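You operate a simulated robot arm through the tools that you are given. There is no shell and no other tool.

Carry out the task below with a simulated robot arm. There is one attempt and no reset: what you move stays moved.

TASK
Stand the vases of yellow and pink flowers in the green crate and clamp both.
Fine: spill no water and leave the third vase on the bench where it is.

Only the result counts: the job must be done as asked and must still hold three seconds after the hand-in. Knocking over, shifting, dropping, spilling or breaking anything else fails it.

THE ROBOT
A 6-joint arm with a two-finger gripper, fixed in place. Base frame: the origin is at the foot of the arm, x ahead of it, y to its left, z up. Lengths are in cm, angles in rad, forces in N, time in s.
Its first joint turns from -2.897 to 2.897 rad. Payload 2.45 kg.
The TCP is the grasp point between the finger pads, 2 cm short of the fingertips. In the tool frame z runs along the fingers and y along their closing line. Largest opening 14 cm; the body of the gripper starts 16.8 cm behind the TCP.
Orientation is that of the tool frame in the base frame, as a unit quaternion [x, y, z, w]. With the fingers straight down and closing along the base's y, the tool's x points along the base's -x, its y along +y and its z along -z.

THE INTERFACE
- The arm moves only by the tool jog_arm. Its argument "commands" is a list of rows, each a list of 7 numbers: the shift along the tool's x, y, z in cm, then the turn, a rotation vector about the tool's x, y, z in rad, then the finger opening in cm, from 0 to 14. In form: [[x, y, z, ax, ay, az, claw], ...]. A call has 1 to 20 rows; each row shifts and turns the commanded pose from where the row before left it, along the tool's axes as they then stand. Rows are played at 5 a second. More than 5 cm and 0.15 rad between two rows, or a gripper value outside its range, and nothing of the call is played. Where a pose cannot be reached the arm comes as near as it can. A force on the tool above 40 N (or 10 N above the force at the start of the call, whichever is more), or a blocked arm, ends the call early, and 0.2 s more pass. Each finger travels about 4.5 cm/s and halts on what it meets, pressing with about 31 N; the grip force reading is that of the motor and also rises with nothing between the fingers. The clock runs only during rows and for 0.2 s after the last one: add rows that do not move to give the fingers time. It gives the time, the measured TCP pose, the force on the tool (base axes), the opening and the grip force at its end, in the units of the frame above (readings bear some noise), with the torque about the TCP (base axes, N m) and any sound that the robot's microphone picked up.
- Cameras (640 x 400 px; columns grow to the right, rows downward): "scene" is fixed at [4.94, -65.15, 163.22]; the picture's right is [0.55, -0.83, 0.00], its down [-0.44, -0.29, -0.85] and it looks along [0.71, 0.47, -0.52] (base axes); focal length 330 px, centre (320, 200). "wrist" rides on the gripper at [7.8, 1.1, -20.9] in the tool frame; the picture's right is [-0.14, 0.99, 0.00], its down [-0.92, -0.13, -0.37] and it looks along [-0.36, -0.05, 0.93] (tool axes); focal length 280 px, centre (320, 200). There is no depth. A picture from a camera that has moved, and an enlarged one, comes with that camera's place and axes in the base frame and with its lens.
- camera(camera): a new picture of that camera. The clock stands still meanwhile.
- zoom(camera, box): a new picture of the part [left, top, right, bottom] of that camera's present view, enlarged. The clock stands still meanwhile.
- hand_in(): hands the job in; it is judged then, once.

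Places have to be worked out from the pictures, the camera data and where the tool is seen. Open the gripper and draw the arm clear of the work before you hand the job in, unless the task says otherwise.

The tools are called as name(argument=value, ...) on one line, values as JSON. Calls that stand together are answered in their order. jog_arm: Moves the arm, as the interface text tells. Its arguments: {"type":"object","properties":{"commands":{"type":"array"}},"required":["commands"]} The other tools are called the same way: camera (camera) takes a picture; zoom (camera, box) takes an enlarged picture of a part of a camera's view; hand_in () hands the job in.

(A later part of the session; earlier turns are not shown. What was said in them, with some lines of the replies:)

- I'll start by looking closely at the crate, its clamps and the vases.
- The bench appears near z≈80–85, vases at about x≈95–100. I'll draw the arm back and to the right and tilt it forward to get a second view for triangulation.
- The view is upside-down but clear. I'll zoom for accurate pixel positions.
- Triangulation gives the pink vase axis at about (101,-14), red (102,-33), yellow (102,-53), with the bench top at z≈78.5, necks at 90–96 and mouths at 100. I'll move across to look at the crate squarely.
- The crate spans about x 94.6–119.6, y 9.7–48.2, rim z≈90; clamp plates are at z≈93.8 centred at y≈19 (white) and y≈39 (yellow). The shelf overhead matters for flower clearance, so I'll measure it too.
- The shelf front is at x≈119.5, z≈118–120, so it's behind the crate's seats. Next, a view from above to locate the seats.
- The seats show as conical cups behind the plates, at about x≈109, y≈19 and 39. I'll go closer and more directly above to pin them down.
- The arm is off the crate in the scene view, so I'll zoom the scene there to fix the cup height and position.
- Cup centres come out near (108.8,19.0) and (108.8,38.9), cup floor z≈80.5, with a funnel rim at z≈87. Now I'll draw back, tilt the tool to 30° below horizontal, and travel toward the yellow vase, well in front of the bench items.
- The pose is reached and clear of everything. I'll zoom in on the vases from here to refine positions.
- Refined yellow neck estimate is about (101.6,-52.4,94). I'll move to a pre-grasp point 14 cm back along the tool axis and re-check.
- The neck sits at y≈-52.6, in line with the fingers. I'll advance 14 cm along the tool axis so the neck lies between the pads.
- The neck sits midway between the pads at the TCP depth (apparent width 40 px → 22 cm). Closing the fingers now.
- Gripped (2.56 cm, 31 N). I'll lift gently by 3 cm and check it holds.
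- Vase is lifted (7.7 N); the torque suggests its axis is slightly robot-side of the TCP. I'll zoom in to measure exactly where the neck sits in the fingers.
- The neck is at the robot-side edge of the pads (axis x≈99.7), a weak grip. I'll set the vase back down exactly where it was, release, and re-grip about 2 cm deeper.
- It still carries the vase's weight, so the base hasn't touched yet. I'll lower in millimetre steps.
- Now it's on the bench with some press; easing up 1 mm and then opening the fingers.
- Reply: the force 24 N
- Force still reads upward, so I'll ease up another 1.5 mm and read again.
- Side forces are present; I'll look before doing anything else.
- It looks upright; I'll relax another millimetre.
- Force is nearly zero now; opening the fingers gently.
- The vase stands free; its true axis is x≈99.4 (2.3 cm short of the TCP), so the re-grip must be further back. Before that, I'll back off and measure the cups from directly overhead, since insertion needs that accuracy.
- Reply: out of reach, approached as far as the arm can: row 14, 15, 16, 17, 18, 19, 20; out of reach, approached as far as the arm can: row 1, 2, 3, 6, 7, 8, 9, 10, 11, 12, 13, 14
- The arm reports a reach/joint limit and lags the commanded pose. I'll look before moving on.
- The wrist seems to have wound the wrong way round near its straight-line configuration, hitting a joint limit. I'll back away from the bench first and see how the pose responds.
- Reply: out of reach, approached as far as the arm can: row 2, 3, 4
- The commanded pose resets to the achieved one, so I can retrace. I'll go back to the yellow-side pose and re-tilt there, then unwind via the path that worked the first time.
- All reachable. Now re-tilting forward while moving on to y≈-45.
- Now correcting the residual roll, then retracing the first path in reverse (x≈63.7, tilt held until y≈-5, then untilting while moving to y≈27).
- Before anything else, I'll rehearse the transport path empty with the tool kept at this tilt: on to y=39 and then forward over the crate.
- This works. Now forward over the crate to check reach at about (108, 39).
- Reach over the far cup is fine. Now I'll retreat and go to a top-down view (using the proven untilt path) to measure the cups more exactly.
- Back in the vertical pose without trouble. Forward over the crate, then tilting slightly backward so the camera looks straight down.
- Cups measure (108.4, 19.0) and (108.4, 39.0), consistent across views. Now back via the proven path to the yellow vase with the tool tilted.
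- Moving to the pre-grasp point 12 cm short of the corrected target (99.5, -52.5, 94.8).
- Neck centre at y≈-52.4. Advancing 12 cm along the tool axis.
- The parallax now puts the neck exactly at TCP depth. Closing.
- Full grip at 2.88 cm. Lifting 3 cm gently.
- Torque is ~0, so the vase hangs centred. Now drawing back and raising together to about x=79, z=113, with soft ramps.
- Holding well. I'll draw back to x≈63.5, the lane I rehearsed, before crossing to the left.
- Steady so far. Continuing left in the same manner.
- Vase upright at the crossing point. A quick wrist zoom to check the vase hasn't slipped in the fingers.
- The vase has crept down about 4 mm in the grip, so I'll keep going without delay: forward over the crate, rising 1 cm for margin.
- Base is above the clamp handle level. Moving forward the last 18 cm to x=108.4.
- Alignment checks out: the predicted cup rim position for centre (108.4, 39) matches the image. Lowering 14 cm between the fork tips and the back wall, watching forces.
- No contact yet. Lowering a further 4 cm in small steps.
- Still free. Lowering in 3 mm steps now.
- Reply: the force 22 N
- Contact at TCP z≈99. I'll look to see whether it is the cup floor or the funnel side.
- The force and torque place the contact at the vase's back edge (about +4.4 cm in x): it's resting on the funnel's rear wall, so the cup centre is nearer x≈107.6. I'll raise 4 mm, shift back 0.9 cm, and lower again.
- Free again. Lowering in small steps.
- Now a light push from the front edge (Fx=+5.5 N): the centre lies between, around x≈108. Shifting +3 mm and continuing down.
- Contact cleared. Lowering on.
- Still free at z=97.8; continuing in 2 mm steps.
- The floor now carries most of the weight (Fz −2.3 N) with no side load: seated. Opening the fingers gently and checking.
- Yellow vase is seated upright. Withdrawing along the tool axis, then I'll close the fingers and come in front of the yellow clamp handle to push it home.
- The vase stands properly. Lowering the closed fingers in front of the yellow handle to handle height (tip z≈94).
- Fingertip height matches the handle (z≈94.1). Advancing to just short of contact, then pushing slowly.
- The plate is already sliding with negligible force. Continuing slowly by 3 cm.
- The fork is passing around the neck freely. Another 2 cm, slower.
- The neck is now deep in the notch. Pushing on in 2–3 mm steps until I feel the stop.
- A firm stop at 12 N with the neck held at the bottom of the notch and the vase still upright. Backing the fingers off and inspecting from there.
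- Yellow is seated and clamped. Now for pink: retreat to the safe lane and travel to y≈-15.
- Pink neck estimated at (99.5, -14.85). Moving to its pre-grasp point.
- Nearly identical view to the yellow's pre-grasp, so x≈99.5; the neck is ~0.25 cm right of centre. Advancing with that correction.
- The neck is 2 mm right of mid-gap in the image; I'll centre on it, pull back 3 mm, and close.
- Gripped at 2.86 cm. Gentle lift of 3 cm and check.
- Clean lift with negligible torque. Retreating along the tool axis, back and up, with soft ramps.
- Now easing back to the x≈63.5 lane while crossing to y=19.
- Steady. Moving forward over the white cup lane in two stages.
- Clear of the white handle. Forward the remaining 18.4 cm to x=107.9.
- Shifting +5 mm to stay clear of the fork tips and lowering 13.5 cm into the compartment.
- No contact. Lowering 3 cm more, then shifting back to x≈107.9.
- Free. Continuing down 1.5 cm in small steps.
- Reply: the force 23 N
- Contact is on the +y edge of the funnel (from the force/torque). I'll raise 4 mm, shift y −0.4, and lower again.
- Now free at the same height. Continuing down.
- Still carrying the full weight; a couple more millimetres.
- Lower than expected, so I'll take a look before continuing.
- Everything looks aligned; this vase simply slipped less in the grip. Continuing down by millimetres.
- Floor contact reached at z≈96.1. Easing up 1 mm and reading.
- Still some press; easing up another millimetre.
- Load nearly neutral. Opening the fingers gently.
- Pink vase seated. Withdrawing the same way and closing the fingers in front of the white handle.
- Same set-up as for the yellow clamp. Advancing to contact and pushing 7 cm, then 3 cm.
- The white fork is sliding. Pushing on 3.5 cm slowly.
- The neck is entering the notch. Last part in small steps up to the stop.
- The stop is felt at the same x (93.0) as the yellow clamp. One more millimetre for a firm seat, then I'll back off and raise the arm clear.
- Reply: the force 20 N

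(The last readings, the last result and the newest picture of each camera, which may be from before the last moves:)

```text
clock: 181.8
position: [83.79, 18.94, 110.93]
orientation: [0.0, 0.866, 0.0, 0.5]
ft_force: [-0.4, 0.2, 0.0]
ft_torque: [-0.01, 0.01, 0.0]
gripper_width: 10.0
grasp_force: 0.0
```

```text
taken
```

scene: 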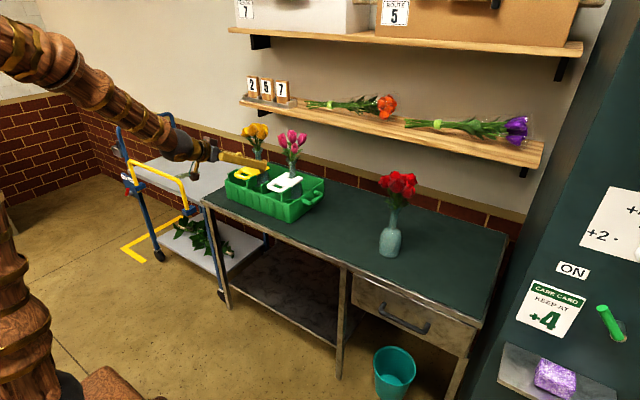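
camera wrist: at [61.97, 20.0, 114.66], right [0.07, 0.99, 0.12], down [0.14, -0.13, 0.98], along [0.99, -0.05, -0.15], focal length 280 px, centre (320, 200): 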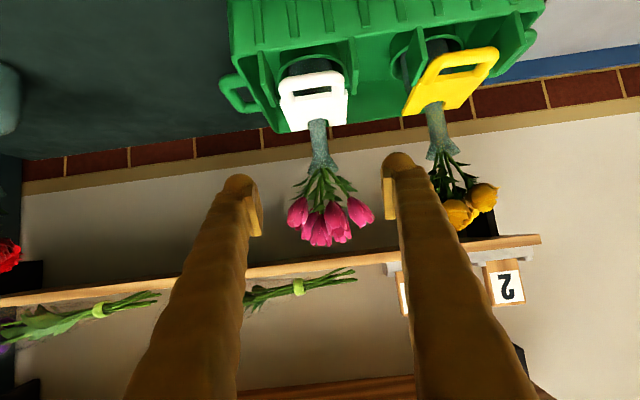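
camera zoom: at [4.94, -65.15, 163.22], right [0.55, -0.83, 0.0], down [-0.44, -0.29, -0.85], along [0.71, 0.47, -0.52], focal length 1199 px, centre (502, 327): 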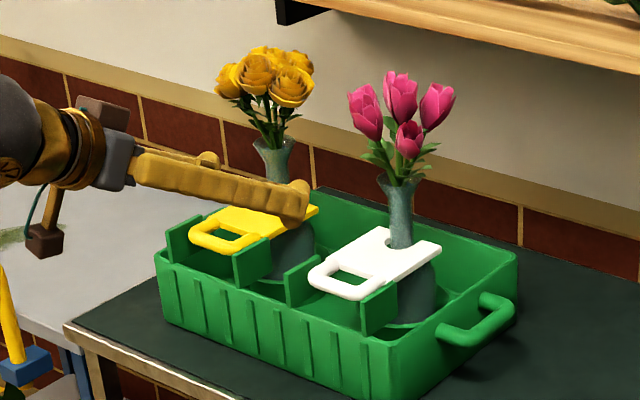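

Both clamps are in, necks captured, red vase untouched. I'll draw the arm well clear and take a final unobstructed look.

jog_arm(commands=[[1, 0, -3.9, 0, 0, 0, 10], [1, 0, -3.9, 0, 0, 0, 10], [1, 0, -3.9, 0, 0, 0, 10], [1.5, 0, -3.9, 0, 0, 0, 10], [1.8, 0, -3.5, 0, 0, 0, 10], [0, 0, -3, 0, 0, 0, 10], [0, 0, 0, 0, 0, 0, 10], [0, 0, 0, 0, 0, 0, 10]])

zoom(camera="scene", box=[215, 110, 335, 220])

zoom(camera="wrist", box=[240, 60, 460, 240])

zoom(camera="scene", box=[320, 150, 520, 290])

```text
clock: 183.6
position: [61.26, 18.99, 116.64]
orientation: [-0.001, 0.866, 0.001, 0.501]
ft_force: [0.2, -0.1, -0.2]
ft_torque: [0.01, 0.01, 0.01]
gripper_width: 10.01
grasp_force: 0.0
```

```text
3.64 times, centred on (275, 165) of scene
camera zoom: at [4.94, -65.15, 163.22], right [0.55, -0.83, 0.0], down [-0.44, -0.29, -0.85], along [0.71, 0.47, -0.52], focal length 1199 px, centre (484, 327)
```

zoom: 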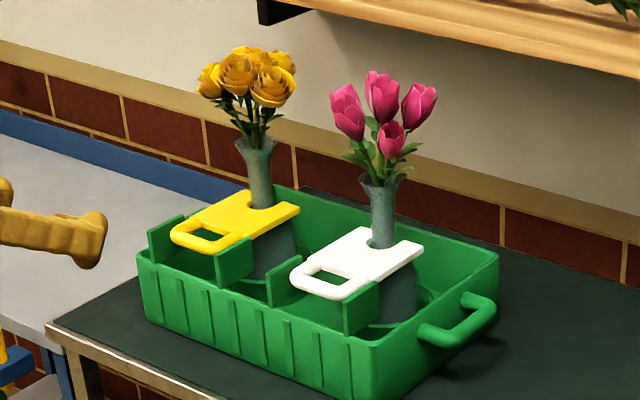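

```text
2.22 times, centred on (350, 150) of wrist
camera zoom: at [39.48, 20.06, 120.35], right [0.07, 0.99, 0.12], down [0.14, -0.13, 0.98], along [0.99, -0.05, -0.15], focal length 623 px, centre (253, 311)
```

zoom: 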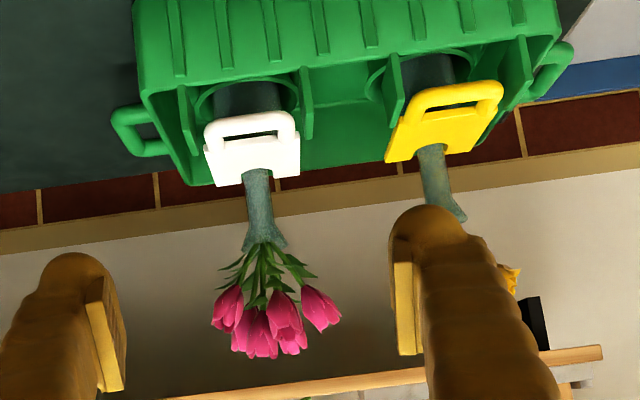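

```text
2.86 times, centred on (420, 220) of scene
camera zoom: at [4.94, -65.15, 163.22], right [0.55, -0.83, 0.0], down [-0.44, -0.29, -0.85], along [0.71, 0.47, -0.52], focal length 942 px, centre (34, 143)
```

zoom: 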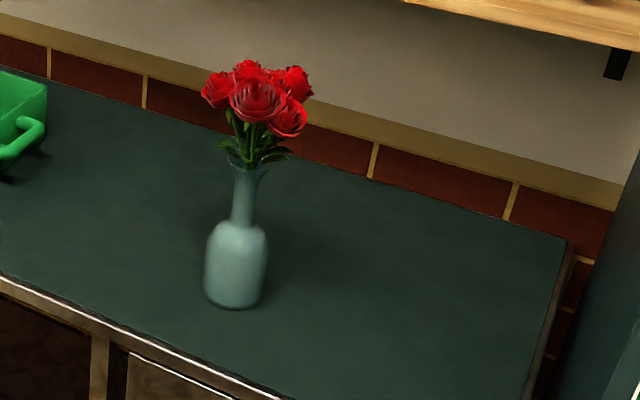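

Both vases stand upright in their cups with the forks fully engaged round their necks. The red vase is where it was, no water shows on the bench, and the arm is clear with the gripper open, so I'm handing in.

hand_in()

```text
The job is handed in.
```

The yellow and pink vases are standing in the green crate and both are clamped; I've handed the job in, but no verdict came back with it.

- **Yellow vase:** it is in the left cup, with the yellow clamp pushed up to its stop around the neck.
- **Pink vase:** it is in the right cup, with the white clamp pushed to the same stop.
- **Red vase:** I never touched it, and in the last pictures it stands where it was.
- **Water:** I saw none on the bench or in the crate.

My first grip on the yellow vase was too shallow. I lifted it about 3 cm, set it back down, and gripped it again. Both vases also touched the side of their cups on the way down, and I re-centred them before letting go.

The gripper was open and the arm was drawn clear before I handed in.
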